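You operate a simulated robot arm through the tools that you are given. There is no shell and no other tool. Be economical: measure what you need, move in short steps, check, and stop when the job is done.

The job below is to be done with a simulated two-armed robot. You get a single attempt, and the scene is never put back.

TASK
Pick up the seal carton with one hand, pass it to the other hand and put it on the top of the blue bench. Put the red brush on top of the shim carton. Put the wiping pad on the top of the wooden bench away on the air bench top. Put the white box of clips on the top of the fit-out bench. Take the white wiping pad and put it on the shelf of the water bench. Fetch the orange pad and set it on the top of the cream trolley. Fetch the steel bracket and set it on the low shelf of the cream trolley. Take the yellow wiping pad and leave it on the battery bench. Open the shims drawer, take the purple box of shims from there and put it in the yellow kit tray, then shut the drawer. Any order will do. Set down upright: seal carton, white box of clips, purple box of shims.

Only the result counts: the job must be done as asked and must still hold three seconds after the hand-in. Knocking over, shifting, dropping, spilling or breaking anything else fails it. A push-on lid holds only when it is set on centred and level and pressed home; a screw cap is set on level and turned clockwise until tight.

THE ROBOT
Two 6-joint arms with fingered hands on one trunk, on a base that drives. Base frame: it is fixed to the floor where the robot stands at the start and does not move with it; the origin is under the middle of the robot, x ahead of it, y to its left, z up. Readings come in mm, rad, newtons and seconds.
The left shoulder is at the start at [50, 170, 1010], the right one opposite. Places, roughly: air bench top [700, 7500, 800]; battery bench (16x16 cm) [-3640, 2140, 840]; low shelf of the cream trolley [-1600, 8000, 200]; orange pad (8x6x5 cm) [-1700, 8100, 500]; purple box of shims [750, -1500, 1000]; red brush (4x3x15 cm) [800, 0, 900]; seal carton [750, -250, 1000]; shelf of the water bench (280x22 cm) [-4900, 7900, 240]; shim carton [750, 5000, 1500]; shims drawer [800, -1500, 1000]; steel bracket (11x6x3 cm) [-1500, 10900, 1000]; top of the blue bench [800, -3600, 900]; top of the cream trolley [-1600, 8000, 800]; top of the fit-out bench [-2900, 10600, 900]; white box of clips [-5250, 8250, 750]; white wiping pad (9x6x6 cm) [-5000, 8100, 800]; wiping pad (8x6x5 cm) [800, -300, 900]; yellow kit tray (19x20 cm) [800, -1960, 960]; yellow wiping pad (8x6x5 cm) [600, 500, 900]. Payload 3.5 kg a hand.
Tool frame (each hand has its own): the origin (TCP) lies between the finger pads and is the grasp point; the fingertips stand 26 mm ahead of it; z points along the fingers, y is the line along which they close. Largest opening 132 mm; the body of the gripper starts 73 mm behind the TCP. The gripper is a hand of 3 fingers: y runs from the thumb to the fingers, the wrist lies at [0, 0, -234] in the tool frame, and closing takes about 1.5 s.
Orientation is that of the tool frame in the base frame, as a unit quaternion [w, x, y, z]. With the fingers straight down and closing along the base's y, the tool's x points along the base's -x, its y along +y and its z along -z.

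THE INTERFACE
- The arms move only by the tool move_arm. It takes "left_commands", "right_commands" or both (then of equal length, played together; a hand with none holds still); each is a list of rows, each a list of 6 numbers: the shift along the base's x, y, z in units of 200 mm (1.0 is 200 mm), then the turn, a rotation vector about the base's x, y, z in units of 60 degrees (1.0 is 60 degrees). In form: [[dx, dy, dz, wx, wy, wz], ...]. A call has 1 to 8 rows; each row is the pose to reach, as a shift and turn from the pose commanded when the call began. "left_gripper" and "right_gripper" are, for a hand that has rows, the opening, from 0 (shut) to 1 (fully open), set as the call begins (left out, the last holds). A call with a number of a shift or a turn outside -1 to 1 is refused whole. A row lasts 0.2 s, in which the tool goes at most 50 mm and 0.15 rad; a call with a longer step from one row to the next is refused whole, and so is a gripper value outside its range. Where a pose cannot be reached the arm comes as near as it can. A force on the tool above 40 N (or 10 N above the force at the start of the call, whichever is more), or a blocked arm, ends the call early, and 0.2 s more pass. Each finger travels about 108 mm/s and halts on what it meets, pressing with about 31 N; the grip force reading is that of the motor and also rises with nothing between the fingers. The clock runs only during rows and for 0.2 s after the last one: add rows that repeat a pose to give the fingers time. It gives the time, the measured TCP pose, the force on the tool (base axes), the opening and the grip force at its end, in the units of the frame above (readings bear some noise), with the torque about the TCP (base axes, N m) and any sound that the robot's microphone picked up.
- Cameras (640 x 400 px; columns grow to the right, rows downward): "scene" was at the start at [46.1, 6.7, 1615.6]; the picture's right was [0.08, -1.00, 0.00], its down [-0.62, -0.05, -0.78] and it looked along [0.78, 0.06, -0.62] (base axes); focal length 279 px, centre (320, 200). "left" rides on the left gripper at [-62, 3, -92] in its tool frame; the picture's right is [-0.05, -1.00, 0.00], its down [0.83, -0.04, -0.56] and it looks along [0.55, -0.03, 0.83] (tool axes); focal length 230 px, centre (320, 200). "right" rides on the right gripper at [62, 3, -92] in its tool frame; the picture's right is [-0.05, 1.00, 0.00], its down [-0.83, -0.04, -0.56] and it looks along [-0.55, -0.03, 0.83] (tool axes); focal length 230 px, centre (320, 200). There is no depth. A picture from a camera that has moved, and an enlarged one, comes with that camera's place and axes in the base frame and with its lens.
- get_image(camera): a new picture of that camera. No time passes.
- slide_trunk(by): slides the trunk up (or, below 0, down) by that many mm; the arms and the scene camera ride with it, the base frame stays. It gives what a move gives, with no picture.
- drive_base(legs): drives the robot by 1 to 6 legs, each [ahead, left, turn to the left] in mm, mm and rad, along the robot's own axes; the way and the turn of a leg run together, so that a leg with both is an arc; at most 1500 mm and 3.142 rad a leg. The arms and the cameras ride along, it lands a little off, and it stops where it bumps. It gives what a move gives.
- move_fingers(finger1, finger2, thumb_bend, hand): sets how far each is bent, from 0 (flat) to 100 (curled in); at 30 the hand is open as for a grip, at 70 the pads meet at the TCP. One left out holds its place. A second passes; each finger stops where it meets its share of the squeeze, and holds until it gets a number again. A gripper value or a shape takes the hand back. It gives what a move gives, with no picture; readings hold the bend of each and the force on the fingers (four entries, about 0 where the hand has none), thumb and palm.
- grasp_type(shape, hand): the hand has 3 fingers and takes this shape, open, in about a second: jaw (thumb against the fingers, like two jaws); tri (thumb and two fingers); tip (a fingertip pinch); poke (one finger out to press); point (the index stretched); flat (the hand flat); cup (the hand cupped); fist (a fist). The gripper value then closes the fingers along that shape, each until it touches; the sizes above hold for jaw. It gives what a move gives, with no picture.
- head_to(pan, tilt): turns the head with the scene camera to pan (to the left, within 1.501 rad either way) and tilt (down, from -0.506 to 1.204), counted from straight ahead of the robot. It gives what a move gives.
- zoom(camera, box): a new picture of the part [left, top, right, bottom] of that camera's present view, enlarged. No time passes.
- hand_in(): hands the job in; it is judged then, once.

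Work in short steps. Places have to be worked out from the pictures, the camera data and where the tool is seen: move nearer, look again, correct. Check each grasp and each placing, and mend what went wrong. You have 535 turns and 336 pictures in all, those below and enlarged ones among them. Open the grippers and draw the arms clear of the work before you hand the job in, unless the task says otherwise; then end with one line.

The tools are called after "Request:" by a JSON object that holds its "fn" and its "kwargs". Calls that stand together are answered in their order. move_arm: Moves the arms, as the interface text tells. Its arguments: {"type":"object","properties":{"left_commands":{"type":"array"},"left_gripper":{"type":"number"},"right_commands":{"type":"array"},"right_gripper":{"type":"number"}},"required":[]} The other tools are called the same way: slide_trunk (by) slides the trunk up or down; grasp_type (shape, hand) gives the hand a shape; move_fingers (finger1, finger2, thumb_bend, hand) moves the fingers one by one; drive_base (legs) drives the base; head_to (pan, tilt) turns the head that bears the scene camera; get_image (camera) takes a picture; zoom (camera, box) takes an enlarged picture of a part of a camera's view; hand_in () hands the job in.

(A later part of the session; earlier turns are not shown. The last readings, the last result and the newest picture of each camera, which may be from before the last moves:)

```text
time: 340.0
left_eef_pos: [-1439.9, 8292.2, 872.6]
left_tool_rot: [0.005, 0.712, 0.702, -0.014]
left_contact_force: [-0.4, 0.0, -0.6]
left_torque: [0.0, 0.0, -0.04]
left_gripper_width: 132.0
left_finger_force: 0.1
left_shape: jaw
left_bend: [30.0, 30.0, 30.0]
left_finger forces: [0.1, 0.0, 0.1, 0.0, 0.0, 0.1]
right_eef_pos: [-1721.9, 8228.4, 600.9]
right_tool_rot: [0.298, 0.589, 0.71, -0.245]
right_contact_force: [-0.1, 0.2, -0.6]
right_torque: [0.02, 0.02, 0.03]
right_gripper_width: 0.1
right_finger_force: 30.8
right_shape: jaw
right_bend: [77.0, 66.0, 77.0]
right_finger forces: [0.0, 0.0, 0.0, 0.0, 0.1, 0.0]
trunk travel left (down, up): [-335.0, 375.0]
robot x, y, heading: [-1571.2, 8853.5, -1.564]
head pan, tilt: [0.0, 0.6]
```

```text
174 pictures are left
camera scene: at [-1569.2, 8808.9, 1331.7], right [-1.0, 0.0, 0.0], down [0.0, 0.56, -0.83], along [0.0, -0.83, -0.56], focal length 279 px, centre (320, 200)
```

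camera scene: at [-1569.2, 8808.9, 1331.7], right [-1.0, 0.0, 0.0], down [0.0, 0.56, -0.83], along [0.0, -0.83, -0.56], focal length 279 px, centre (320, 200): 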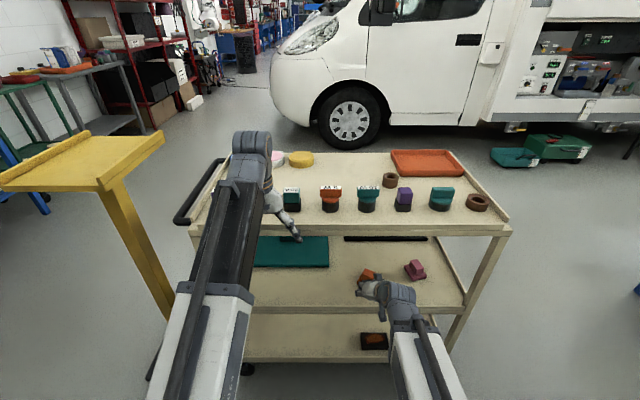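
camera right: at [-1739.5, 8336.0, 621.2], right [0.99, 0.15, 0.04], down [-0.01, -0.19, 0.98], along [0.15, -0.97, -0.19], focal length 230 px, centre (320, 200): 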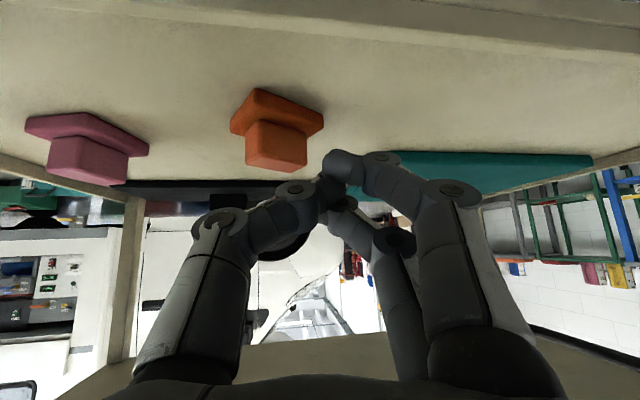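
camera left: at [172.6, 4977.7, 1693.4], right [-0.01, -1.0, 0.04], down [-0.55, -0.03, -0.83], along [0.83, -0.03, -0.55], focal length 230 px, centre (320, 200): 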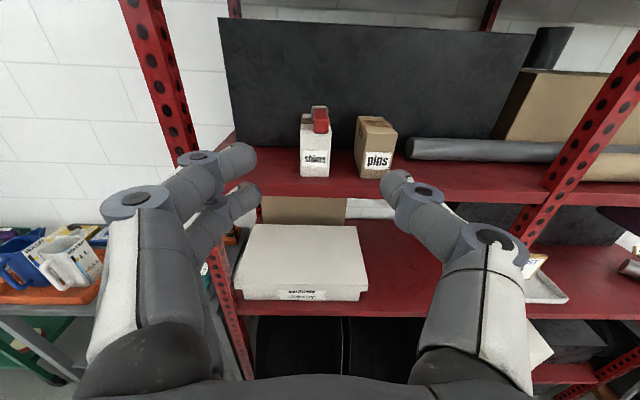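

The pad now lies at about (-1748,8116), with its short axis at about -34°. I'll rotate the right hand -43° about z to match, and open.

Request:
{"fn": "move_arm", "kwargs": {"right_commands": [[0.05, 0.03, 0, 0, 0, -0.12], [0.1, 0.05, 0, 0, 0, -0.24], [0.15, 0.05, 0, 0, 0, -0.36], [0.15, 0.05, 0, 0, 0, -0.48], [0.15, 0.05, 0, 0, 0, -0.6], [0.15, 0.05, 0, 0, 0, -0.72], [0.15, 0.05, 0, 0, 0, -0.72]], "right_gripper": 1}}

Request:
{"fn": "get_image", "kwargs": {"camera": "right"}}

```text
time: 341.6
left_eef_pos: [-1439.7, 8292.9, 871.8]
left_tool_rot: [0.005, 0.712, 0.702, -0.012]
left_contact_force: [0.1, 0.1, -0.7]
left_torque: [-0.01, 0.01, -0.04]
left_gripper_width: 132.1
left_finger_force: 0.0
left_shape: jaw
left_bend: [30.0, 30.0, 30.0]
left_finger forces: [0.0, 0.0, 0.1, 0.0, 0.1, 0.0]
right_eef_pos: [-1690.7, 8237.7, 601.6]
right_tool_rot: [0.188, 0.809, 0.443, -0.339]
right_contact_force: [0.4, -0.4, 0.0]
right_torque: [0.02, -0.01, 0.02]
right_gripper_width: 132.1
right_finger_force: 0.1
right_shape: jaw
right_bend: [30.0, 30.0, 30.0]
right_finger forces: [0.0, 0.0, 0.0, 0.0, 0.0, 0.1]
right hand out of reach, approached as far as the arm can: row 1, 2, 3
trunk travel left (down, up): [-335.0, 375.0]
robot x, y, heading: [-1570.2, 8856.3, -1.565]
head pan, tilt: [0.0, 0.6]
```

```text
173 pictures are left
camera right: at [-1630.8, 8328.2, 622.6], right [0.82, -0.57, 0.04], down [-0.14, -0.13, 0.98], along [-0.55, -0.81, -0.19], focal length 230 px, centre (320, 200)
```

right: 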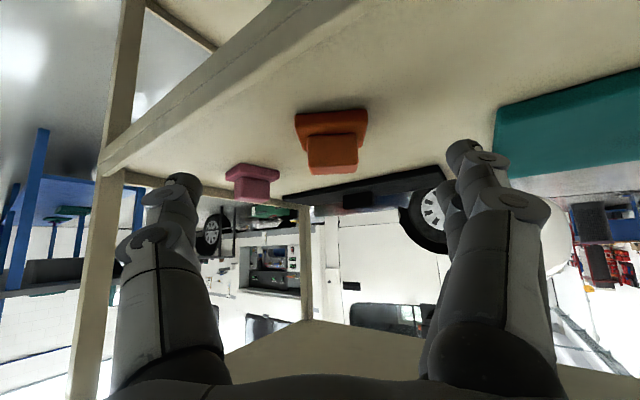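

I can now see the pad square-on. From the block's apparent size, the TCP target is about (-1750,8127,538). I'll go in above it first, then down.

Request:
{"fn": "move_arm", "kwargs": {"right_commands": [[-0.1, -0.19, 0, 0, 0, 0], [-0.2, -0.38, 0, 0, 0, 0], [-0.28, -0.53, 0, 0, 0, 0], [-0.28, -0.53, -0.15, 0, 0, 0], [-0.28, -0.53, -0.22, 0, 0, 0], [-0.28, -0.53, -0.22, 0, 0, 0]]}}

Request:
{"fn": "get_image", "kwargs": {"camera": "right"}}

```text
time: 343.0
left_eef_pos: [-1439.6, 8293.6, 872.3]
left_tool_rot: [0.006, 0.712, 0.702, -0.013]
left_contact_force: [-0.6, 0.4, -1.5]
left_torque: [-0.01, 0.01, -0.01]
left_gripper_width: 131.7
left_finger_force: 0.0
left_shape: jaw
left_bend: [30.0, 30.0, 30.0]
left_finger forces: [0.0, 0.0, 0.1, 0.0, 0.0, 0.0]
right_eef_pos: [-1748.0, 8132.5, 556.9]
right_tool_rot: [0.187, 0.809, 0.443, -0.339]
right_contact_force: [0.5, -0.1, 0.1]
right_torque: [-0.02, 0.0, 0.02]
right_gripper_width: 131.8
right_finger_force: 0.1
right_shape: jaw
right_bend: [30.0, 30.0, 30.0]
right_finger forces: [0.0, 0.0, 0.0, 0.0, 0.0, 0.1]
trunk travel left (down, up): [-335.0, 375.0]
robot x, y, heading: [-1573.2, 8858.4, -1.568]
head pan, tilt: [0.0, 0.6]
```

```text
172 pictures are left
camera right: at [-1686.8, 8222.3, 577.6], right [0.82, -0.57, 0.04], down [-0.14, -0.13, 0.98], along [-0.55, -0.81, -0.19], focal length 230 px, centre (320, 200)
```

right: 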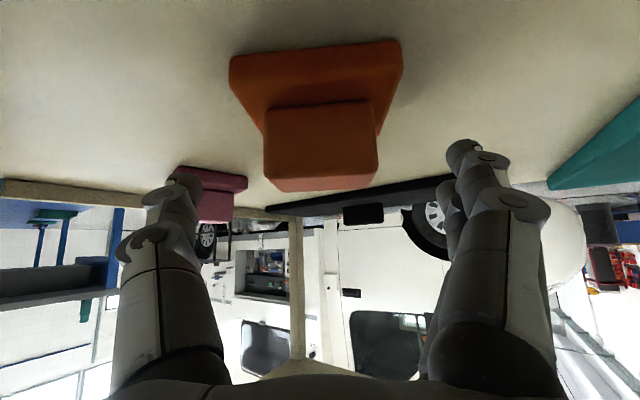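

The block's near face is 103 mm from the camera, so I need about 12 mm more depth and 18 mm lower. I'll move and close.

Request:
{"fn": "move_arm", "kwargs": {"right_commands": [[-0.02, -0.03, -0.05, 0, 0, 0], [-0.035, -0.05, -0.09, 0, 0, 0], [-0.035, -0.05, -0.09, 0, 0, 0]]}}

Request:
{"fn": "get_image", "kwargs": {"camera": "right"}}

```text
time: 343.8
left_eef_pos: [-1439.8, 8293.4, 873.4]
left_tool_rot: [0.006, 0.712, 0.702, -0.013]
left_contact_force: [0.2, 0.2, 0.1]
left_torque: [-0.05, 0.0, -0.03]
left_gripper_width: 131.8
left_finger_force: 0.0
left_shape: jaw
left_bend: [30.0, 30.0, 30.0]
left_finger forces: [0.0, 0.0, 0.0, 0.0, 0.1, 0.0]
right_eef_pos: [-1754.6, 8122.1, 539.7]
right_tool_rot: [0.187, 0.809, 0.443, -0.339]
right_contact_force: [-0.1, -0.1, -0.7]
right_torque: [0.01, -0.02, -0.03]
right_gripper_width: 131.7
right_finger_force: 0.0
right_shape: jaw
right_bend: [30.0, 30.0, 30.0]
right_finger forces: [0.0, 0.0, 0.0, 0.0, 0.1, 0.0]
trunk travel left (down, up): [-335.0, 375.0]
robot x, y, heading: [-1564.6, 8856.3, -1.567]
head pan, tilt: [0.0, 0.6]
```

```text
171 pictures are left
camera right: at [-1693.6, 8211.7, 560.3], right [0.82, -0.57, 0.04], down [-0.14, -0.13, 0.98], along [-0.55, -0.81, -0.19], focal length 230 px, centre (320, 200)
```

right: 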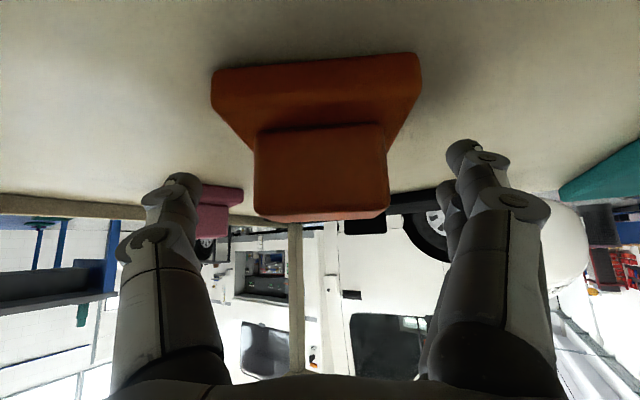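

It looks right (the TCP is 23 mm past the block's face). I'll close.

Request:
{"fn": "move_arm", "kwargs": {"right_commands": [[0, 0, 0, 0, 0, 0], [0, 0, 0, 0, 0, 0], [0, 0, 0, 0, 0, 0], [0, 0, 0, 0, 0, 0], [0, 0, 0, 0, 0, 0]], "right_gripper": 0}}

Request:
{"fn": "get_image", "kwargs": {"camera": "right"}}

```text
time: 345.0
left_eef_pos: [-1439.4, 8292.9, 873.1]
left_tool_rot: [0.006, 0.712, 0.702, -0.013]
left_contact_force: [0.0, 0.5, -0.2]
left_torque: [-0.02, 0.0, -0.02]
left_gripper_width: 132.0
left_finger_force: 0.0
left_shape: jaw
left_bend: [30.0, 30.0, 30.0]
left_finger forces: [0.1, 0.0, 0.0, 0.0, 0.0, 0.0]
right_eef_pos: [-1754.0, 8122.0, 539.8]
right_tool_rot: [0.186, 0.81, 0.442, -0.338]
right_contact_force: [0.0, -0.2, 0.2]
right_torque: [-0.04, 0.04, -0.02]
right_gripper_width: 5.0
right_finger_force: 31.2
right_shape: jaw
right_bend: [76.0, 67.0, 74.0]
right_finger forces: [0.0, 0.0, 0.0, 0.0, 0.1, 0.1]
trunk travel left (down, up): [-335.0, 375.0]
robot x, y, heading: [-1567.0, 8856.7, -1.568]
head pan, tilt: [0.0, 0.6]
```

```text
170 pictures are left
camera right: at [-1693.4, 8211.9, 560.2], right [0.82, -0.57, 0.04], down [-0.14, -0.13, 0.98], along [-0.55, -0.81, -0.19], focal length 230 px, centre (320, 200)
```

right: 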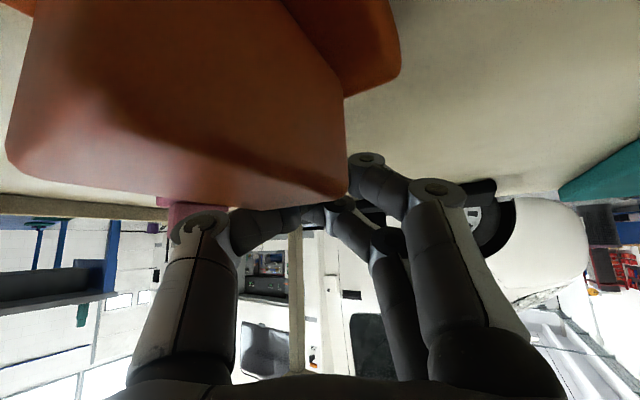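

It was squeezed out again towards me: the grip centre was still too deep. The pad is now nearer the shelf's edge, which allows a steeper grasp. I'll back off and look.

Request:
{"fn": "move_arm", "kwargs": {"right_commands": [[0, 0, 0.1, 0, 0, 0], [0, 0.02, 0.25, 0, 0, 0], [0.05, 0.08, 0.4, 0, 0, 0], [0.15, 0.25, 0.45, 0, 0, 0], [0.25, 0.45, 0.45, 0, 0, 0], [0.35, 0.65, 0.45, 0, 0, 0], [0.4, 0.8, 0.45, 0, 0, 0]]}}

Request:
{"fn": "get_image", "kwargs": {"camera": "right"}}

Request:
{"fn": "get_image", "kwargs": {"camera": "scene"}}

```text
time: 346.6
left_eef_pos: [-1438.3, 8292.4, 872.9]
left_tool_rot: [0.006, 0.712, 0.702, -0.014]
left_contact_force: [0.1, -0.4, 0.0]
left_torque: [0.01, -0.02, 0.02]
left_gripper_width: 131.9
left_finger_force: 0.0
left_shape: jaw
left_bend: [30.0, 30.0, 30.0]
left_finger forces: [0.0, 0.0, 0.0, 0.0, 0.1, 0.0]
right_eef_pos: [-1672.3, 8276.7, 629.2]
right_tool_rot: [0.185, 0.809, 0.442, -0.339]
right_contact_force: [-0.1, -0.5, 0.4]
right_torque: [-0.01, 0.0, -0.01]
right_gripper_width: 5.0
right_finger_force: 30.5
right_shape: jaw
right_bend: [76.0, 67.0, 74.0]
right_finger forces: [0.0, 0.0, 0.0, 0.0, 0.1, 0.0]
right hand out of reach, approached as far as the arm can: row 7
trunk travel left (down, up): [-335.0, 375.0]
robot x, y, heading: [-1570.8, 8858.1, -1.573]
head pan, tilt: [0.0, 0.6]
```

```text
169 pictures are left
camera right: at [-1610.3, 8367.1, 650.1], right [0.82, -0.57, 0.04], down [-0.14, -0.13, 0.98], along [-0.55, -0.81, -0.19], focal length 230 px, centre (320, 200)
```

right: 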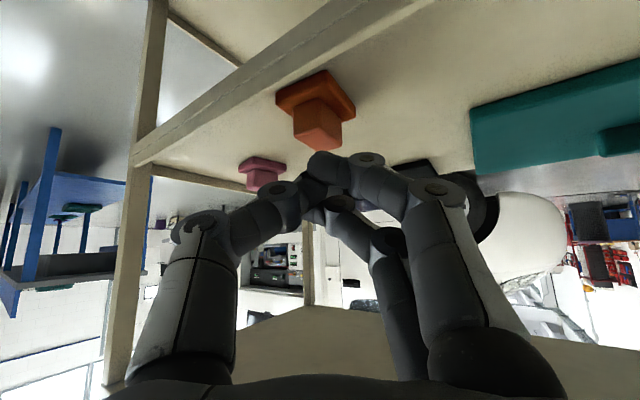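

```text
168 pictures are left
camera scene: at [-1569.2, 8808.7, 1331.7], right [-1.0, 0.0, 0.0], down [0.0, 0.57, -0.82], along [0.0, -0.82, -0.57], focal length 279 px, centre (320, 200)
```

scene: 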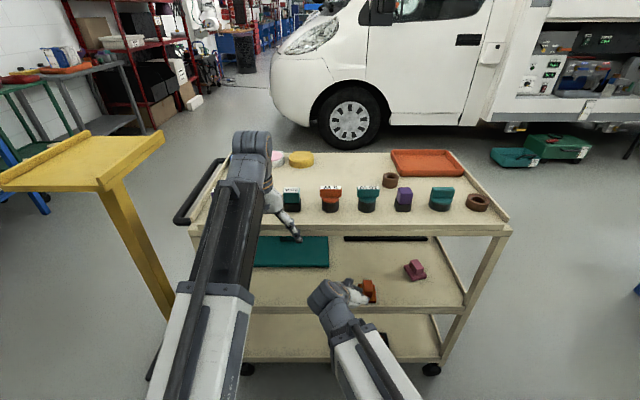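

The pad now sits at about (-1739,8174), aligned with the shelf. I'll set the hand square (yaw +34.8°) and steepen to about 25° from vertical, opening the fingers.

Request:
{"fn": "move_arm", "kwargs": {"right_commands": [[0, 0.1, 0, 0, 0, 0.12], [0, 0.2, 0, 0, 0, 0.24], [0, 0.25, 0, 0, 0, 0.36], [0, 0.3, 0, 0, 0, 0.48], [0, 0.3, 0, 0, 0, 0.58], [0, 0.3, 0, 0, 0, 0.58]], "right_gripper": 1}}

Request:
{"fn": "move_arm", "kwargs": {"right_commands": [[0, 0, 0, 0.12, 0, 0], [0, 0, 0, 0.24, 0, 0], [0, 0, 0, 0.33, 0, 0], [0, 0, 0, 0.33, 0, 0]]}}

Request:
{"fn": "get_image", "kwargs": {"camera": "right"}}

Request:
{"fn": "zoom", "kwargs": {"camera": "scene", "box": [300, 220, 460, 340]}}

```text
time: 348.0
left_eef_pos: [-1439.6, 8293.1, 873.3]
left_tool_rot: [0.006, 0.712, 0.702, -0.013]
left_contact_force: [0.6, -0.1, -0.8]
left_torque: [-0.02, -0.01, -0.01]
left_gripper_width: 132.1
left_finger_force: 0.0
left_shape: jaw
left_bend: [30.0, 30.0, 30.0]
left_finger forces: [0.0, 0.0, 0.0, 0.0, 0.0, 0.0]
right_eef_pos: [-1654.8, 8228.7, 619.2]
right_tool_rot: [0.28, 0.64, 0.664, -0.267]
right_contact_force: [-0.4, 0.3, -0.1]
right_torque: [0.04, 0.01, -0.01]
right_gripper_width: 131.9
right_finger_force: 0.0
right_shape: jaw
right_bend: [30.0, 30.0, 30.0]
right_finger forces: [0.0, 0.0, 0.0, 0.1, 0.0, 0.0]
right hand out of reach, approached as far as the arm can: row 1, 2, 3, 4, 5, 6
trunk travel left (down, up): [-335.0, 375.0]
robot x, y, heading: [-1570.0, 8860.1, -1.566]
head pan, tilt: [0.0, 0.6]
```

```text
time: 349.0
left_eef_pos: [-1440.1, 8292.3, 873.3]
left_tool_rot: [0.006, 0.712, 0.702, -0.014]
left_contact_force: [0.1, -0.5, -0.3]
left_torque: [-0.01, -0.01, -0.04]
left_gripper_width: 131.9
left_finger_force: 0.1
left_shape: jaw
left_bend: [30.0, 30.0, 30.0]
left_finger forces: [0.0, 0.0, 0.0, 0.1, 0.1, 0.1]
right_eef_pos: [-1653.0, 8229.1, 619.1]
right_tool_rot: [0.165, 0.678, 0.7, -0.15]
right_contact_force: [0.2, 0.9, 0.1]
right_torque: [-0.03, 0.04, 0.02]
right_gripper_width: 131.6
right_finger_force: 0.0
right_shape: jaw
right_bend: [30.0, 30.0, 30.0]
right_finger forces: [0.0, 0.1, 0.1, 0.0, 0.1, 0.0]
trunk travel left (down, up): [-335.0, 375.0]
robot x, y, heading: [-1567.8, 8859.2, -1.566]
head pan, tilt: [0.0, 0.6]
```

```text
167 pictures are left
camera right: at [-1655.2, 8323.8, 675.9], right [1.0, -0.01, 0.04], down [-0.04, -0.51, 0.86], along [0.01, -0.86, -0.51], focal length 230 px, centre (320, 200)
```

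right: 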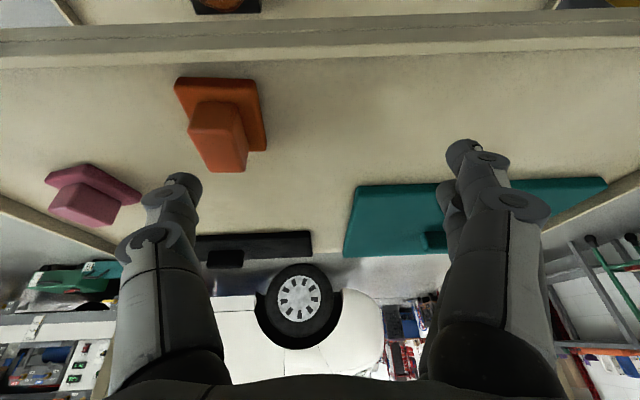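

```text
3.33 times, centred on (380, 280) of scene
camera zoom: at [-1569.2, 8808.8, 1331.7], right [-1.0, 0.0, 0.0], down [0.0, 0.56, -0.83], along [0.0, -0.83, -0.56], focal length 930 px, centre (120, -67)
```

zoom: 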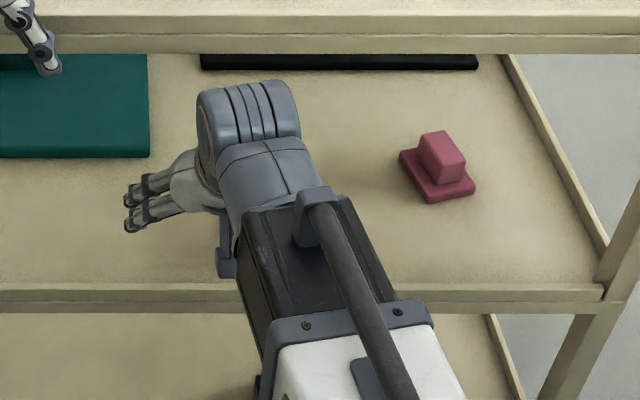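

The pad measures x -1759..-1699, y 8149..8221, block centre (-1731,8185). Target TCP (-1731,8188,537). I'll move over in x, then down, then forward.

Request:
{"fn": "move_arm", "kwargs": {"right_commands": [[-0.2, 0, 0, 0, 0, 0], [-0.39, 0, 0, 0, 0, 0], [-0.39, 0, -0.2, 0, 0, 0], [-0.39, 0, -0.38, 0, 0, 0], [-0.39, -0.1, -0.38, 0, 0, 0], [-0.39, -0.17, -0.38, 0, 0, 0], [-0.39, -0.17, -0.38, 0, 0, 0]]}}

Request:
{"fn": "get_image", "kwargs": {"camera": "right"}}

```text
time: 350.6
left_eef_pos: [-1439.4, 8291.6, 873.2]
left_tool_rot: [0.005, 0.712, 0.702, -0.013]
left_contact_force: [-0.2, -0.1, -0.6]
left_torque: [-0.02, -0.01, 0.0]
left_gripper_width: 132.1
left_finger_force: 0.2
left_shape: jaw
left_bend: [30.0, 30.0, 30.0]
left_finger forces: [0.1, 0.0, 0.0, 0.0, 0.1, 0.0]
right_eef_pos: [-1729.3, 8193.7, 543.9]
right_tool_rot: [0.166, 0.678, 0.7, -0.15]
right_contact_force: [-0.1, 0.7, 0.2]
right_torque: [0.01, 0.02, 0.01]
right_gripper_width: 131.8
right_finger_force: 0.0
right_shape: jaw
right_bend: [30.0, 30.0, 30.0]
right_finger forces: [0.1, 0.0, 0.0, 0.0, 0.0, 0.0]
trunk travel left (down, up): [-335.0, 375.0]
robot x, y, heading: [-1569.6, 8859.9, -1.566]
head pan, tilt: [0.0, 0.6]
```

```text
165 pictures are left
camera right: at [-1730.6, 8289.2, 599.0], right [1.0, -0.01, 0.04], down [-0.04, -0.51, 0.86], along [0.01, -0.86, -0.51], focal length 230 px, centre (320, 200)
```

right: 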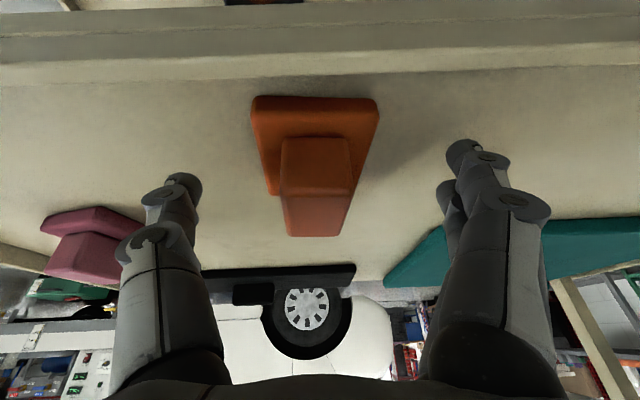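

The block is about 30×48 mm, centred at y≈8184 under the fingers. I'll lower 7 mm, move 5 mm in and close.

Request:
{"fn": "move_arm", "kwargs": {"right_commands": [[0, -0.025, -0.035, 0, 0, 0], [0, -0.025, -0.035, 0, 0, 0]]}}

Request:
{"fn": "move_arm", "kwargs": {"right_commands": [[0, 0, 0, 0, 0, 0], [0, 0, 0, 0, 0, 0], [0, 0, 0, 0, 0, 0], [0, 0, 0, 0, 0, 0], [0, 0, 0, 0, 0, 0], [0, 0, 0, 0, 0, 0]], "right_gripper": 0}}

Request:
{"fn": "get_image", "kwargs": {"camera": "right"}}

```text
time: 351.2
left_eef_pos: [-1439.8, 8292.1, 872.4]
left_tool_rot: [0.006, 0.712, 0.702, -0.013]
left_contact_force: [0.2, 0.8, -0.3]
left_torque: [-0.02, 0.0, -0.02]
left_gripper_width: 131.9
left_finger_force: 0.1
left_shape: jaw
left_bend: [30.0, 30.0, 30.0]
left_finger forces: [0.1, 0.1, 0.0, 0.1, 0.0, 0.0]
right_eef_pos: [-1729.4, 8188.0, 535.4]
right_tool_rot: [0.166, 0.678, 0.7, -0.15]
right_contact_force: [0.1, 0.8, -0.6]
right_torque: [0.03, 0.02, 0.0]
right_gripper_width: 131.7
right_finger_force: 0.1
right_shape: jaw
right_bend: [30.0, 30.0, 30.0]
right_finger forces: [0.1, 0.1, 0.0, 0.0, 0.0, 0.0]
trunk travel left (down, up): [-335.0, 375.0]
robot x, y, heading: [-1568.9, 8856.7, -1.569]
head pan, tilt: [0.0, 0.6]
```

```text
time: 352.6
left_eef_pos: [-1438.1, 8293.7, 873.5]
left_tool_rot: [0.005, 0.712, 0.702, -0.013]
left_contact_force: [0.0, -0.8, -0.9]
left_torque: [0.0, 0.02, 0.01]
left_gripper_width: 131.8
left_finger_force: 0.1
left_shape: jaw
left_bend: [30.0, 30.0, 30.0]
left_finger forces: [0.0, 0.0, 0.0, 0.0, 0.0, 0.0]
right_eef_pos: [-1729.6, 8188.5, 538.3]
right_tool_rot: [0.168, 0.678, 0.7, -0.15]
right_contact_force: [4.0, -1.0, 17.7]
right_torque: [-0.26, 0.44, 0.03]
right_gripper_width: 43.8
right_finger_force: 30.8
right_shape: jaw
right_bend: [74.0, 73.0, 70.0]
right_finger forces: [14.4, 14.9, 0.0, 0.0, 43.0, 0.1]
trunk travel left (down, up): [-335.0, 375.0]
robot x, y, heading: [-1569.4, 8858.9, -1.569]
head pan, tilt: [0.0, 0.6]
```

```text
164 pictures are left
camera right: at [-1730.8, 8284.4, 593.8], right [1.0, -0.01, 0.04], down [-0.04, -0.51, 0.86], along [0.01, -0.86, -0.51], focal length 230 px, centre (320, 200)
```

right: 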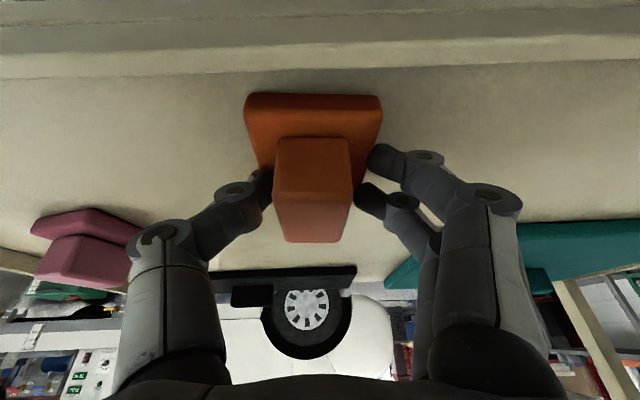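

Gripped (44 mm). I'll lift diagonally out: up and towards me past the rim.

Request:
{"fn": "move_arm", "kwargs": {"right_commands": [[0, 0.0, 0.05, 0, 0, 0], [0, 0.06, 0.11, 0, 0, 0], [0, 0.12, 0.17, 0, 0, 0], [0, 0.25, 0.2, 0, 0, 0], [0, 0.45, 0.2, 0, 0, 0], [0, 0.65, 0.2, 0, 0, 0], [0, 0.65, 0.2, 0, 0, 0]]}}

Request:
{"fn": "get_image", "kwargs": {"camera": "right"}}

```text
time: 354.2
left_eef_pos: [-1439.8, 8292.6, 872.2]
left_tool_rot: [0.005, 0.712, 0.702, -0.013]
left_contact_force: [0.7, -0.5, 0.5]
left_torque: [0.02, 0.0, -0.01]
left_gripper_width: 132.0
left_finger_force: 0.0
left_shape: jaw
left_bend: [30.0, 30.0, 30.0]
left_finger forces: [0.0, 0.0, 0.0, 0.0, 0.1, 0.0]
right_eef_pos: [-1730.5, 8287.1, 572.4]
right_tool_rot: [0.165, 0.679, 0.7, -0.149]
right_contact_force: [0.5, 0.4, 0.1]
right_torque: [0.01, -0.03, 0.04]
right_gripper_width: 42.1
right_finger_force: 31.4
right_shape: jaw
right_bend: [74.0, 73.0, 70.0]
right_finger forces: [12.3, 13.5, 0.0, 0.0, 31.6, 0.1]
right hand out of reach, approached as far as the arm can: row 6, 7
trunk travel left (down, up): [-335.0, 375.0]
robot x, y, heading: [-1570.1, 8855.7, -1.567]
head pan, tilt: [0.0, 0.6]
```

```text
163 pictures are left
camera right: at [-1731.4, 8382.1, 628.6], right [1.0, -0.01, 0.04], down [-0.04, -0.51, 0.86], along [0.01, -0.86, -0.51], focal length 230 px, centre (320, 200)
```

right: 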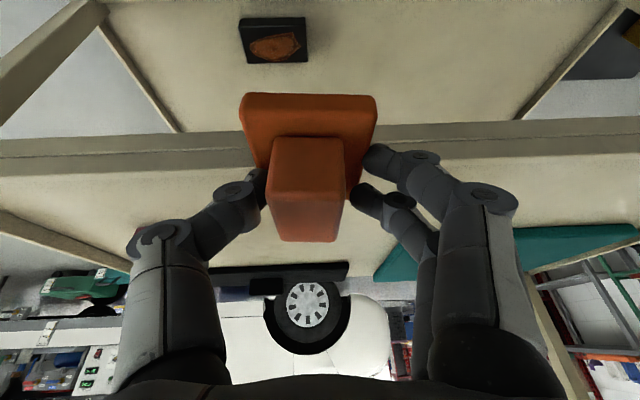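

The pad is out. I'll back off, raise the trunk, and look at the trolley top for a free spot.

Request:
{"fn": "drive_base", "kwargs": {"legs": [[-250, 0, 0]]}}

Request:
{"fn": "slide_trunk", "kwargs": {"by": 370}}

Request:
{"fn": "move_arm", "kwargs": {"right_commands": [[0, 0, 0.2, 0, 0, 0], [0, 0, 0.4, 0, 0, 0], [0, 0, 0.6, 0, 0, 0], [0, 0, 0.75, 0, 0, 0], [0, 0, 0.75, 0, 0, 0]]}}

Request:
{"fn": "get_image", "kwargs": {"camera": "scene"}}

```text
time: 356.0
left_eef_pos: [-1439.2, 8539.6, 873.6]
left_tool_rot: [0.006, 0.711, 0.703, -0.013]
left_contact_force: [-0.4, 0.4, -0.1]
left_torque: [0.01, -0.02, 0.01]
left_gripper_width: 131.9
left_finger_force: 0.0
left_shape: jaw
left_bend: [30.0, 30.0, 30.0]
left_finger forces: [0.0, 0.0, 0.0, 0.0, 0.1, 0.1]
right_eef_pos: [-1730.4, 8533.8, 571.4]
right_tool_rot: [0.166, 0.678, 0.701, -0.149]
right_contact_force: [0.5, 0.9, -0.4]
right_torque: [0.03, -0.02, 0.0]
right_gripper_width: 42.1
right_finger_force: 30.7
right_shape: jaw
right_bend: [74.0, 73.0, 70.0]
right_finger forces: [12.3, 13.5, 0.1, 0.0, 31.7, 0.1]
trunk travel left (down, up): [-335.0, 375.0]
robot x, y, heading: [-1573.5, 9109.1, -1.563]
head pan, tilt: [0.0, 0.6]
```

```text
time: 359.6
left_eef_pos: [-1438.5, 8539.1, 1241.9]
left_tool_rot: [0.005, 0.711, 0.703, -0.013]
left_contact_force: [-0.3, 0.3, 0.5]
left_torque: [-0.02, 0.0, -0.04]
left_gripper_width: 131.8
left_finger_force: 0.0
left_shape: jaw
left_bend: [30.0, 30.0, 30.0]
left_finger forces: [0.1, 0.1, 0.0, 0.1, 0.1, 0.0]
right_eef_pos: [-1730.3, 8533.0, 942.1]
right_tool_rot: [0.165, 0.678, 0.701, -0.149]
right_contact_force: [0.0, -0.3, -0.1]
right_torque: [-0.02, 0.02, -0.01]
right_gripper_width: 42.1
right_finger_force: 30.9
right_shape: jaw
right_bend: [74.0, 73.0, 70.0]
right_finger forces: [12.3, 13.5, 0.1, 0.0, 31.6, 0.0]
trunk travel left (down, up): [-705.0, 5.0]
robot x, y, heading: [-1569.6, 9106.1, -1.564]
head pan, tilt: [0.0, 0.6]
```

```text
time: 360.8
left_eef_pos: [-1438.0, 8538.6, 1243.3]
left_tool_rot: [0.006, 0.712, 0.702, -0.013]
left_contact_force: [0.2, 0.2, 0.0]
left_torque: [-0.01, -0.02, -0.01]
left_gripper_width: 131.9
left_finger_force: 0.0
left_shape: jaw
left_bend: [30.0, 30.0, 30.0]
left_finger forces: [0.0, 0.1, 0.0, 0.0, 0.0, 0.0]
right_eef_pos: [-1729.8, 8533.4, 1090.2]
right_tool_rot: [0.166, 0.678, 0.7, -0.149]
right_contact_force: [0.3, -0.8, -0.5]
right_torque: [0.03, 0.03, 0.0]
right_gripper_width: 42.0
right_finger_force: 30.7
right_shape: jaw
right_bend: [74.0, 73.0, 70.0]
right_finger forces: [12.3, 13.5, 0.1, 0.1, 31.1, 0.0]
right hand out of reach, approached as far as the arm can: row 1, 2
trunk travel left (down, up): [-705.0, 5.0]
robot x, y, heading: [-1569.2, 9104.1, -1.564]
head pan, tilt: [0.0, 0.6]
```

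```text
162 pictures are left
camera scene: at [-1570.1, 9055.5, 1701.7], right [-1.0, -0.01, 0.0], down [0.0, 0.56, -0.83], along [0.0, -0.82, -0.56], focal length 279 px, centre (320, 200)
```

scene: 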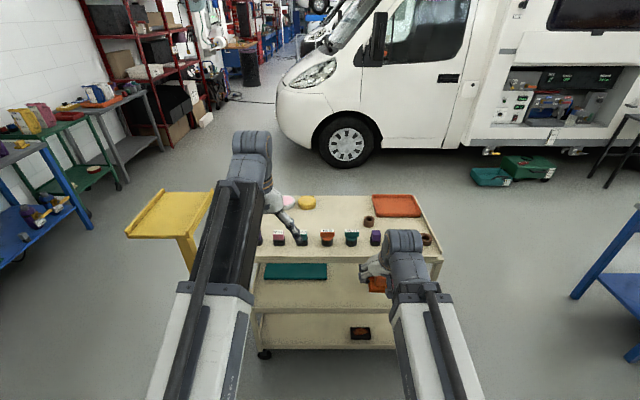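

The free middle of the top is around (-1645,7990). I'll strafe 85 mm left and drive 420 mm ahead.

Request:
{"fn": "drive_base", "kwargs": {"legs": [[0, 85, -0.006], [420, 0, 0]]}}

Request:
{"fn": "get_image", "kwargs": {"camera": "right"}}

Request:
{"fn": "get_image", "kwargs": {"camera": "scene"}}

```text
time: 364.1
left_eef_pos: [-1357.0, 8117.1, 1242.4]
left_tool_rot: [0.005, 0.713, 0.701, -0.012]
left_contact_force: [-0.6, -0.4, -0.3]
left_torque: [0.03, 0.04, -0.02]
left_gripper_width: 131.8
left_finger_force: 0.0
left_shape: jaw
left_bend: [30.0, 30.0, 30.0]
left_finger forces: [0.0, 0.0, 0.0, 0.0, 0.1, 0.1]
right_eef_pos: [-1647.1, 8112.0, 1089.6]
right_tool_rot: [0.164, 0.679, 0.7, -0.148]
right_contact_force: [1.0, -0.1, -0.5]
right_torque: [0.0, -0.01, -0.06]
right_gripper_width: 42.2
right_finger_force: 31.5
right_shape: jaw
right_bend: [74.0, 73.0, 70.0]
right_finger forces: [12.3, 13.5, 0.0, 0.0, 31.2, 0.0]
trunk travel left (down, up): [-705.0, 5.0]
robot x, y, heading: [-1485.9, 8683.0, -1.578]
head pan, tilt: [0.0, 0.6]
```

```text
161 pictures are left
camera right: at [-1648.4, 8208.3, 1146.4], right [1.0, -0.01, 0.04], down [-0.04, -0.51, 0.86], along [0.01, -0.86, -0.51], focal length 230 px, centre (320, 200)
```

right: 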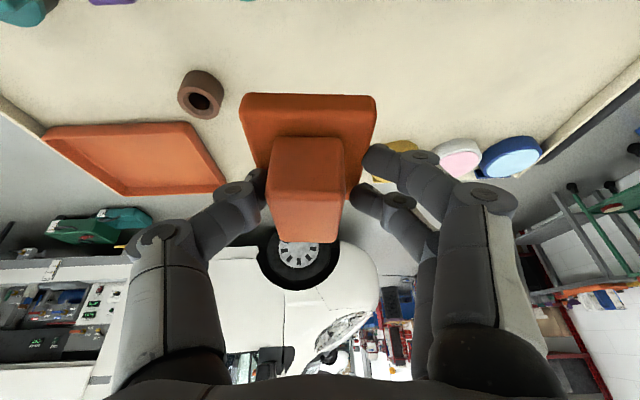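

```text
160 pictures are left
camera scene: at [-1485.1, 8633.9, 1701.6], right [-1.0, 0.0, 0.0], down [0.0, 0.57, -0.82], along [0.0, -0.82, -0.57], focal length 279 px, centre (320, 200)
```

scene: 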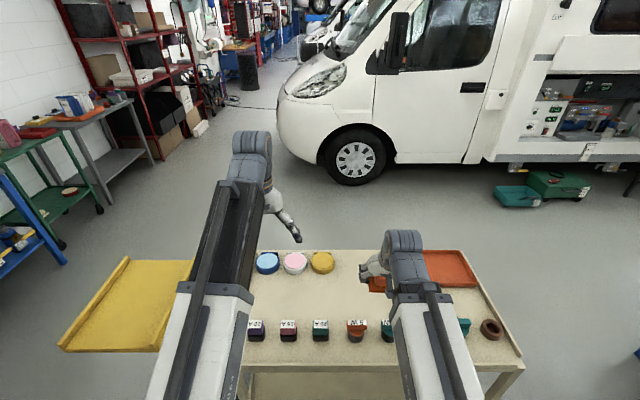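

Clear spot confirmed. I'll extend 110 mm and descend to just above the top.

Request:
{"fn": "move_arm", "kwargs": {"right_commands": [[0, -0.2, 0, 0, 0, 0], [0, -0.4, 0, 0, 0, 0], [0, -0.55, -0.1, 0, 0, 0], [0, -0.55, -0.3, 0, 0, 0], [0, -0.55, -0.5, 0, 0, 0], [0, -0.55, -0.7, 0, 0, 0], [0, -0.55, -0.8, 0, 0, 0], [0, -0.55, -0.8, 0, 0, 0]]}}

Request:
{"fn": "get_image", "kwargs": {"camera": "right"}}

Request:
{"fn": "zoom", "kwargs": {"camera": "scene", "box": [260, 220, 520, 370]}}

```text
time: 365.9
left_eef_pos: [-1357.1, 8118.5, 1242.7]
left_tool_rot: [0.006, 0.713, 0.701, -0.012]
left_contact_force: [-0.7, 0.1, -1.3]
left_torque: [0.06, 0.0, 0.03]
left_gripper_width: 132.2
left_finger_force: 0.1
left_shape: jaw
left_bend: [30.0, 30.0, 30.0]
left_finger forces: [0.0, 0.1, 0.0, 0.0, 0.0, 0.0]
right_eef_pos: [-1646.0, 8003.9, 930.4]
right_tool_rot: [0.165, 0.68, 0.699, -0.149]
right_contact_force: [0.4, 0.1, -0.5]
right_torque: [0.03, -0.01, 0.0]
right_gripper_width: 42.5
right_finger_force: 30.8
right_shape: jaw
right_bend: [74.0, 73.0, 70.0]
right_finger forces: [12.2, 13.4, 0.0, 0.0, 30.8, 0.0]
trunk travel left (down, up): [-705.0, 5.0]
robot x, y, heading: [-1486.5, 8684.9, -1.572]
head pan, tilt: [0.0, 0.6]
```

```text
159 pictures are left
camera right: at [-1648.2, 8099.5, 986.8], right [1.0, -0.01, 0.04], down [-0.04, -0.51, 0.86], along [0.01, -0.86, -0.51], focal length 230 px, centre (320, 200)
```

right: 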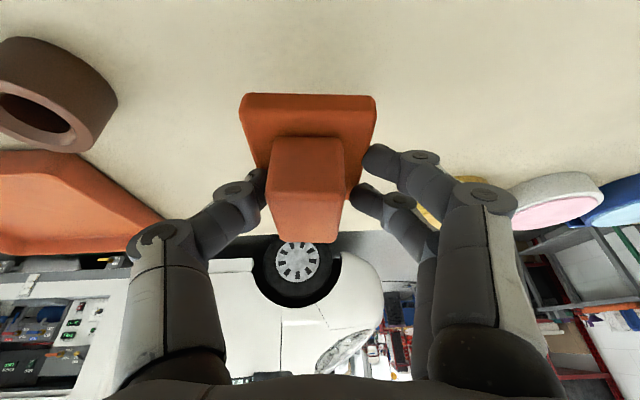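

```text
2.46 times, centred on (390, 295) of scene
camera zoom: at [-1485.1, 8634.9, 1701.7], right [-1.0, 0.0, 0.0], down [0.0, 0.56, -0.83], along [0.0, -0.83, -0.56], focal length 687 px, centre (148, -34)
```

zoom: 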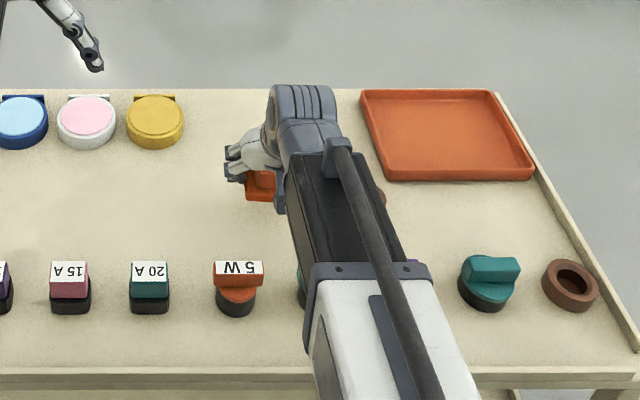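

All clear. I'll lower slowly to contact.

Request:
{"fn": "move_arm", "kwargs": {"right_commands": [[0, 0, -0.06, 0, 0, 0], [0, 0, -0.11, 0, 0, 0], [0, 0, -0.15, 0, 0, 0], [0, 0, -0.19, 0, 0, 0], [0, 0, -0.23, 0, 0, 0], [0, 0, -0.27, 0, 0, 0]]}}

```text
time: 367.3
left_eef_pos: [-1357.0, 8120.7, 1244.3]
left_tool_rot: [0.006, 0.713, 0.701, -0.014]
left_contact_force: [-0.2, -0.8, 0.1]
left_torque: [-0.01, 0.01, 0.0]
left_gripper_width: 132.0
left_finger_force: 0.0
left_shape: jaw
left_bend: [30.0, 30.0, 30.0]
left_finger forces: [0.1, 0.1, 0.1, 0.0, 0.0, 0.0]
right_eef_pos: [-1649.1, 8002.3, 887.1]
right_tool_rot: [0.169, 0.677, 0.698, -0.157]
right_contact_force: [1.2, 6.0, 23.6]
right_torque: [-0.06, 0.81, -0.22]
right_gripper_width: 43.0
right_finger_force: 31.0
right_shape: jaw
right_bend: [74.0, 73.0, 70.0]
right_finger forces: [14.6, 14.3, 0.1, 0.1, 55.7, 0.0]
trunk travel left (down, up): [-705.0, 5.0]
robot x, y, heading: [-1488.0, 8683.0, -1.576]
head pan, tilt: [0.0, 0.6]
stopped in row 6 (right hand): the force on the tool passed its limit (the readings are from after the stop); the commanded pose is now the measured one
```

Contact. I'll relieve 3 mm, open, then withdraw up and back.

Request:
{"fn": "move_arm", "kwargs": {"right_commands": [[0, 0, 0.015, 0, 0, 0], [0, 0, 0.015, 0, 0, 0], [0, 0, 0.015, 0, 0, 0], [0, 0, 0.015, 0, 0, 0]], "right_gripper": 0.65}}

Request:
{"fn": "move_arm", "kwargs": {"right_commands": [[0, 0.05, 0.15, 0, 0, 0], [0, 0.1, 0.33, 0, 0, 0], [0, 0.15, 0.5, 0, 0, 0], [0, 0.2, 0.7, 0, 0, 0], [0, 0.25, 0.9, 0, 0, 0]]}}

Request:
{"fn": "get_image", "kwargs": {"camera": "right"}}

```text
time: 368.3
left_eef_pos: [-1356.4, 8118.9, 1242.0]
left_tool_rot: [0.006, 0.713, 0.701, -0.013]
left_contact_force: [-0.6, 0.1, -0.2]
left_torque: [0.0, 0.01, 0.0]
left_gripper_width: 131.7
left_finger_force: 0.1
left_shape: jaw
left_bend: [30.0, 30.0, 30.0]
left_finger forces: [0.1, 0.1, 0.0, 0.1, 0.0, 0.1]
right_eef_pos: [-1649.1, 8002.7, 884.4]
right_tool_rot: [0.168, 0.679, 0.698, -0.154]
right_contact_force: [0.2, 0.2, 0.1]
right_torque: [0.0, 0.01, -0.01]
right_gripper_width: 85.2
right_finger_force: 0.0
right_shape: jaw
right_bend: [70.0, 70.0, 68.0]
right_finger forces: [0.0, 0.0, 0.0, 0.0, 0.1, 0.0]
trunk travel left (down, up): [-705.0, 5.0]
robot x, y, heading: [-1481.7, 8682.2, -1.572]
head pan, tilt: [0.0, 0.6]
```

```text
time: 369.5
left_eef_pos: [-1356.5, 8117.7, 1243.2]
left_tool_rot: [0.006, 0.713, 0.701, -0.013]
left_contact_force: [-0.5, 0.3, 1.3]
left_torque: [-0.01, 0.05, 0.01]
left_gripper_width: 131.9
left_finger_force: 0.1
left_shape: jaw
left_bend: [30.0, 30.0, 30.0]
left_finger forces: [0.1, 0.0, 0.0, 0.0, 0.0, 0.0]
right_eef_pos: [-1648.6, 8052.8, 1066.2]
right_tool_rot: [0.167, 0.679, 0.698, -0.154]
right_contact_force: [-0.2, 0.0, 0.3]
right_torque: [-0.01, 0.0, 0.02]
right_gripper_width: 85.6
right_finger_force: 0.1
right_shape: jaw
right_bend: [70.0, 70.0, 68.0]
right_finger forces: [0.0, 0.0, 0.0, 0.0, 0.0, 0.0]
trunk travel left (down, up): [-705.0, 5.0]
robot x, y, heading: [-1484.1, 8683.6, -1.566]
head pan, tilt: [0.0, 0.6]
```

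```text
157 pictures are left
camera right: at [-1649.9, 8148.8, 1121.8], right [1.0, -0.01, 0.04], down [-0.04, -0.5, 0.87], along [0.01, -0.87, -0.5], focal length 230 px, centre (320, 200)
```

right: 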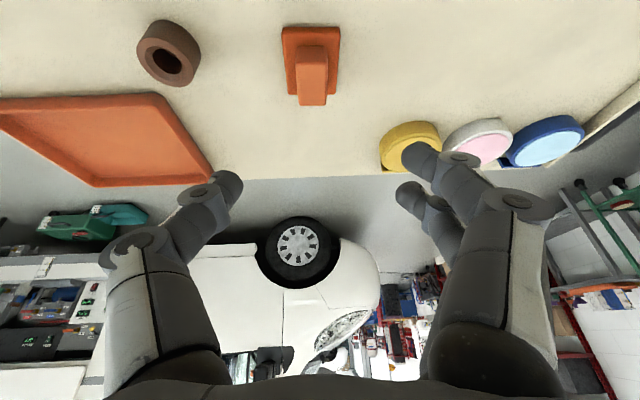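

The orange pad is placed. I'll back off, straighten the right hand and strafe west towards the water bench.

Request:
{"fn": "drive_base", "kwargs": {"legs": [[-560, 0, 0]]}}

Request:
{"fn": "move_arm", "kwargs": {"right_commands": [[0, 0.1, 0, 0.12, 0, 0], [0, 0.2, 0.1, 0.24, 0, 0], [0, 0.2, 0.2, 0.36, 0, 0], [0, 0.2, 0.3, 0.43, 0, 0]], "right_gripper": 1}}

Request:
{"fn": "head_to", "kwargs": {"pan": -1.0, "tilt": 0.35}}

Request:
{"fn": "get_image", "kwargs": {"camera": "scene"}}

```text
time: 372.7
left_eef_pos: [-1356.3, 8675.7, 1244.3]
left_tool_rot: [0.005, 0.713, 0.701, -0.013]
left_contact_force: [0.3, 0.4, 0.6]
left_torque: [-0.02, 0.01, 0.01]
left_gripper_width: 132.0
left_finger_force: 0.0
left_shape: jaw
left_bend: [30.0, 30.0, 30.0]
left_finger forces: [0.0, 0.0, 0.1, 0.1, 0.0, 0.0]
right_eef_pos: [-1648.2, 8610.9, 1066.6]
right_tool_rot: [0.169, 0.678, 0.698, -0.154]
right_contact_force: [-0.1, 0.3, 0.0]
right_torque: [0.01, 0.02, -0.02]
right_gripper_width: 85.5
right_finger_force: 0.0
right_shape: jaw
right_bend: [70.0, 70.0, 68.0]
right_finger forces: [0.0, 0.0, 0.0, 0.0, 0.0, 0.0]
trunk travel left (down, up): [-705.0, 5.0]
robot x, y, heading: [-1487.8, 9238.6, -1.568]
head pan, tilt: [0.0, 0.6]
```

```text
time: 373.7
left_eef_pos: [-1356.5, 8675.0, 1244.0]
left_tool_rot: [0.007, 0.714, 0.7, -0.012]
left_contact_force: [0.6, -0.4, -0.7]
left_torque: [0.01, -0.02, 0.02]
left_gripper_width: 132.1
left_finger_force: 0.0
left_shape: jaw
left_bend: [30.0, 30.0, 30.0]
left_finger forces: [0.0, 0.1, 0.0, 0.0, 0.0, 0.0]
right_eef_pos: [-1649.6, 8650.4, 1125.8]
right_tool_rot: [0.012, 0.698, 0.716, 0.006]
right_contact_force: [-0.2, -0.7, 0.3]
right_torque: [-0.02, 0.0, 0.01]
right_gripper_width: 131.7
right_finger_force: 0.1
right_shape: jaw
right_bend: [30.0, 30.0, 30.0]
right_finger forces: [0.0, 0.0, 0.1, 0.1, 0.0, 0.1]
trunk travel left (down, up): [-705.0, 5.0]
robot x, y, heading: [-1484.3, 9238.9, -1.57]
head pan, tilt: [0.0, 0.6]
```

```text
time: 374.9
left_eef_pos: [-1356.5, 8675.6, 1243.2]
left_tool_rot: [0.005, 0.713, 0.701, -0.014]
left_contact_force: [-0.2, -0.1, -1.2]
left_torque: [0.0, -0.02, -0.01]
left_gripper_width: 131.8
left_finger_force: 0.0
left_shape: jaw
left_bend: [30.0, 30.0, 30.0]
left_finger forces: [0.1, 0.0, 0.1, 0.0, 0.1, 0.1]
right_eef_pos: [-1650.2, 8650.2, 1125.8]
right_tool_rot: [0.013, 0.698, 0.716, 0.005]
right_contact_force: [0.3, -0.2, 0.1]
right_torque: [-0.01, -0.01, 0.0]
right_gripper_width: 131.8
right_finger_force: 0.1
right_shape: jaw
right_bend: [30.0, 30.0, 30.0]
right_finger forces: [0.1, 0.0, 0.0, 0.0, 0.0, 0.1]
trunk travel left (down, up): [-705.0, 5.0]
robot x, y, heading: [-1486.7, 9239.5, -1.567]
head pan, tilt: [-1.0, 0.351]
```

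```text
156 pictures are left
camera scene: at [-1563.2, 9230.4, 1724.4], right [-0.54, 0.84, 0.0], down [0.29, 0.19, -0.94], along [-0.79, -0.51, -0.34], focal length 279 px, centre (320, 200)
```

scene: 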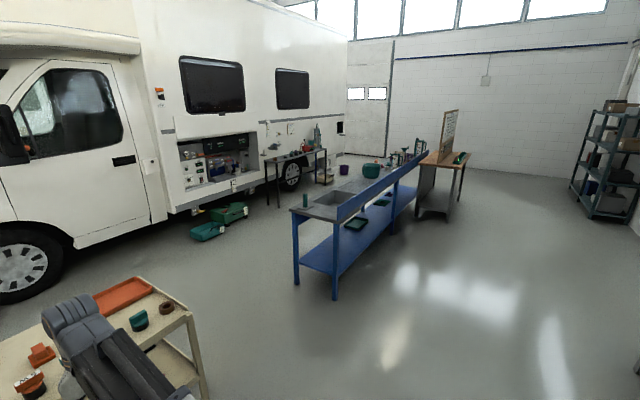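

The water bench has a tall board on its north side, so I'll approach from the south. I'll go round its east end to y≈7150.

Request:
{"fn": "drive_base", "kwargs": {"legs": [[0, -1260, 0], [1500, 0, 0], [600, 0, 0], [0, 0, 1.571], [0, 0, 1.571]]}}

Request:
{"fn": "head_to", "kwargs": {"pan": 0.9, "tilt": 0.35}}

Request:
{"fn": "get_image", "kwargs": {"camera": "scene"}}

```text
time: 399.0
left_eef_pos: [-2903.5, 7730.3, 1242.7]
left_tool_rot: [0.012, -0.705, 0.709, 0.006]
left_contact_force: [0.8, 0.4, -0.1]
left_torque: [-0.01, 0.02, -0.01]
left_gripper_width: 131.8
left_finger_force: 0.2
left_shape: jaw
left_bend: [30.0, 30.0, 30.0]
left_finger forces: [0.0, 0.0, 0.1, 0.0, 0.0, 0.1]
right_eef_pos: [-2609.9, 7759.1, 1126.7]
right_tool_rot: [0.006, 0.72, -0.694, -0.013]
right_contact_force: [-0.6, 0.8, -0.2]
right_torque: [0.0, 0.01, 0.0]
right_gripper_width: 131.6
right_finger_force: 0.0
right_shape: jaw
right_bend: [30.0, 30.0, 30.0]
right_finger forces: [0.0, 0.0, 0.0, 0.0, 0.0, 0.0]
trunk travel left (down, up): [-705.0, 5.0]
robot x, y, heading: [-2768.8, 7164.8, 1.581]
head pan, tilt: [-1.0, 0.351]
```

```text
time: 400.9
left_eef_pos: [-2903.9, 7729.5, 1243.8]
left_tool_rot: [0.013, -0.705, 0.709, 0.005]
left_contact_force: [0.6, 0.8, 1.0]
left_torque: [0.01, 0.02, -0.01]
left_gripper_width: 131.9
left_finger_force: 0.0
left_shape: jaw
left_bend: [30.0, 30.0, 30.0]
left_finger forces: [0.1, 0.1, 0.0, 0.0, 0.1, 0.1]
right_eef_pos: [-2611.2, 7759.3, 1126.9]
right_tool_rot: [0.006, 0.72, -0.694, -0.013]
right_contact_force: [0.1, -0.3, 0.3]
right_torque: [0.02, 0.01, -0.03]
right_gripper_width: 132.1
right_finger_force: 0.1
right_shape: jaw
right_bend: [30.0, 30.0, 30.0]
right_finger forces: [0.1, 0.0, 0.1, 0.0, 0.0, 0.0]
trunk travel left (down, up): [-705.0, 5.0]
robot x, y, heading: [-2764.1, 7167.4, 1.586]
head pan, tilt: [0.901, 0.351]
```

```text
155 pictures are left
camera scene: at [-2840.5, 7182.9, 1724.5], right [0.61, 0.79, 0.0], down [0.27, -0.21, -0.94], along [-0.74, 0.57, -0.34], focal length 279 px, centre (320, 200)
```

scene: 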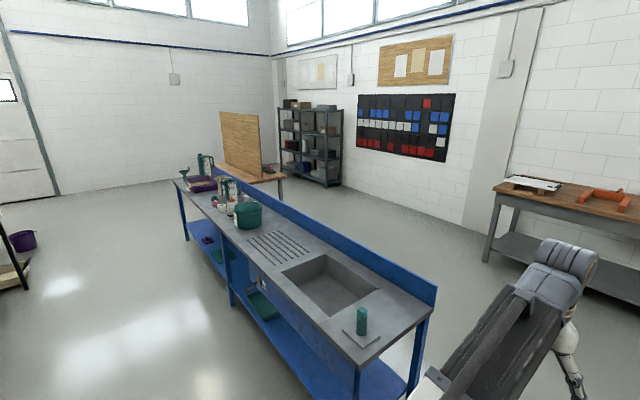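

The items are at the far end. I'll back 150 mm and strafe left along the bench.

Request:
{"fn": "drive_base", "kwargs": {"legs": [[-170, 0, -0.01], [0, 1500, 0], [0, 600, 0]]}}

Request:
{"fn": "head_to", "kwargs": {"pan": 0.1, "tilt": 0.5}}

Request:
{"fn": "get_image", "kwargs": {"camera": "scene"}}

```text
time: 412.4
left_eef_pos: [-5010.2, 7537.9, 1242.1]
left_tool_rot: [0.014, -0.707, 0.707, 0.005]
left_contact_force: [-0.4, 0.2, 0.1]
left_torque: [0.02, -0.03, -0.01]
left_gripper_width: 132.0
left_finger_force: 0.1
left_shape: jaw
left_bend: [30.0, 30.0, 30.0]
left_finger forces: [0.0, 0.0, 0.0, 0.0, 0.1, 0.0]
right_eef_pos: [-4719.0, 7567.9, 1125.7]
right_tool_rot: [0.006, 0.721, -0.693, -0.013]
right_contact_force: [0.2, -0.6, -0.8]
right_torque: [-0.02, 0.01, -0.02]
right_gripper_width: 131.9
right_finger_force: 0.1
right_shape: jaw
right_bend: [30.0, 30.0, 30.0]
right_finger forces: [0.0, 0.0, 0.0, 0.0, 0.0, 0.0]
trunk travel left (down, up): [-705.0, 5.0]
robot x, y, heading: [-4872.4, 6979.7, 1.585]
head pan, tilt: [0.901, 0.351]
```

```text
time: 413.5
left_eef_pos: [-5010.6, 7538.9, 1243.2]
left_tool_rot: [-0.012, 0.707, -0.707, -0.006]
left_contact_force: [0.3, 0.1, 0.2]
left_torque: [0.02, 0.01, 0.0]
left_gripper_width: 131.7
left_finger_force: 0.0
left_shape: jaw
left_bend: [30.0, 30.0, 30.0]
left_finger forces: [0.1, 0.0, 0.0, 0.0, 0.0, 0.0]
right_eef_pos: [-4717.5, 7568.8, 1125.2]
right_tool_rot: [0.006, 0.721, -0.693, -0.013]
right_contact_force: [0.2, -0.3, -1.0]
right_torque: [0.04, -0.02, 0.0]
right_gripper_width: 132.0
right_finger_force: 0.0
right_shape: jaw
right_bend: [30.0, 30.0, 30.0]
right_finger forces: [0.0, 0.0, 0.0, 0.0, 0.0, 0.0]
trunk travel left (down, up): [-705.0, 5.0]
robot x, y, heading: [-4871.7, 6975.2, 1.584]
head pan, tilt: [0.099, 0.499]
```

```text
154 pictures are left
camera scene: at [-4882.2, 7025.2, 1710.8], right [0.99, 0.12, 0.0], down [0.06, -0.48, -0.88], along [-0.1, 0.87, -0.48], focal length 279 px, centre (320, 200)
```

scene: 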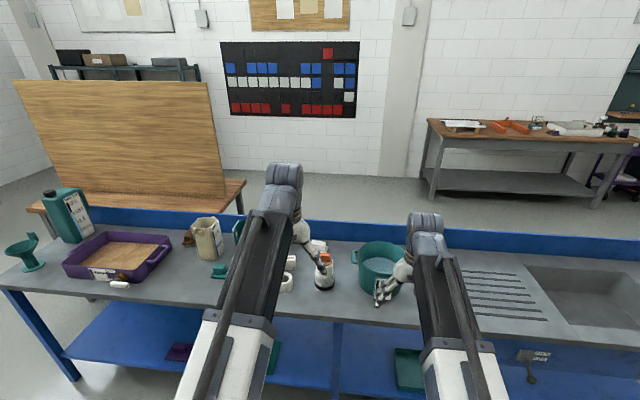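

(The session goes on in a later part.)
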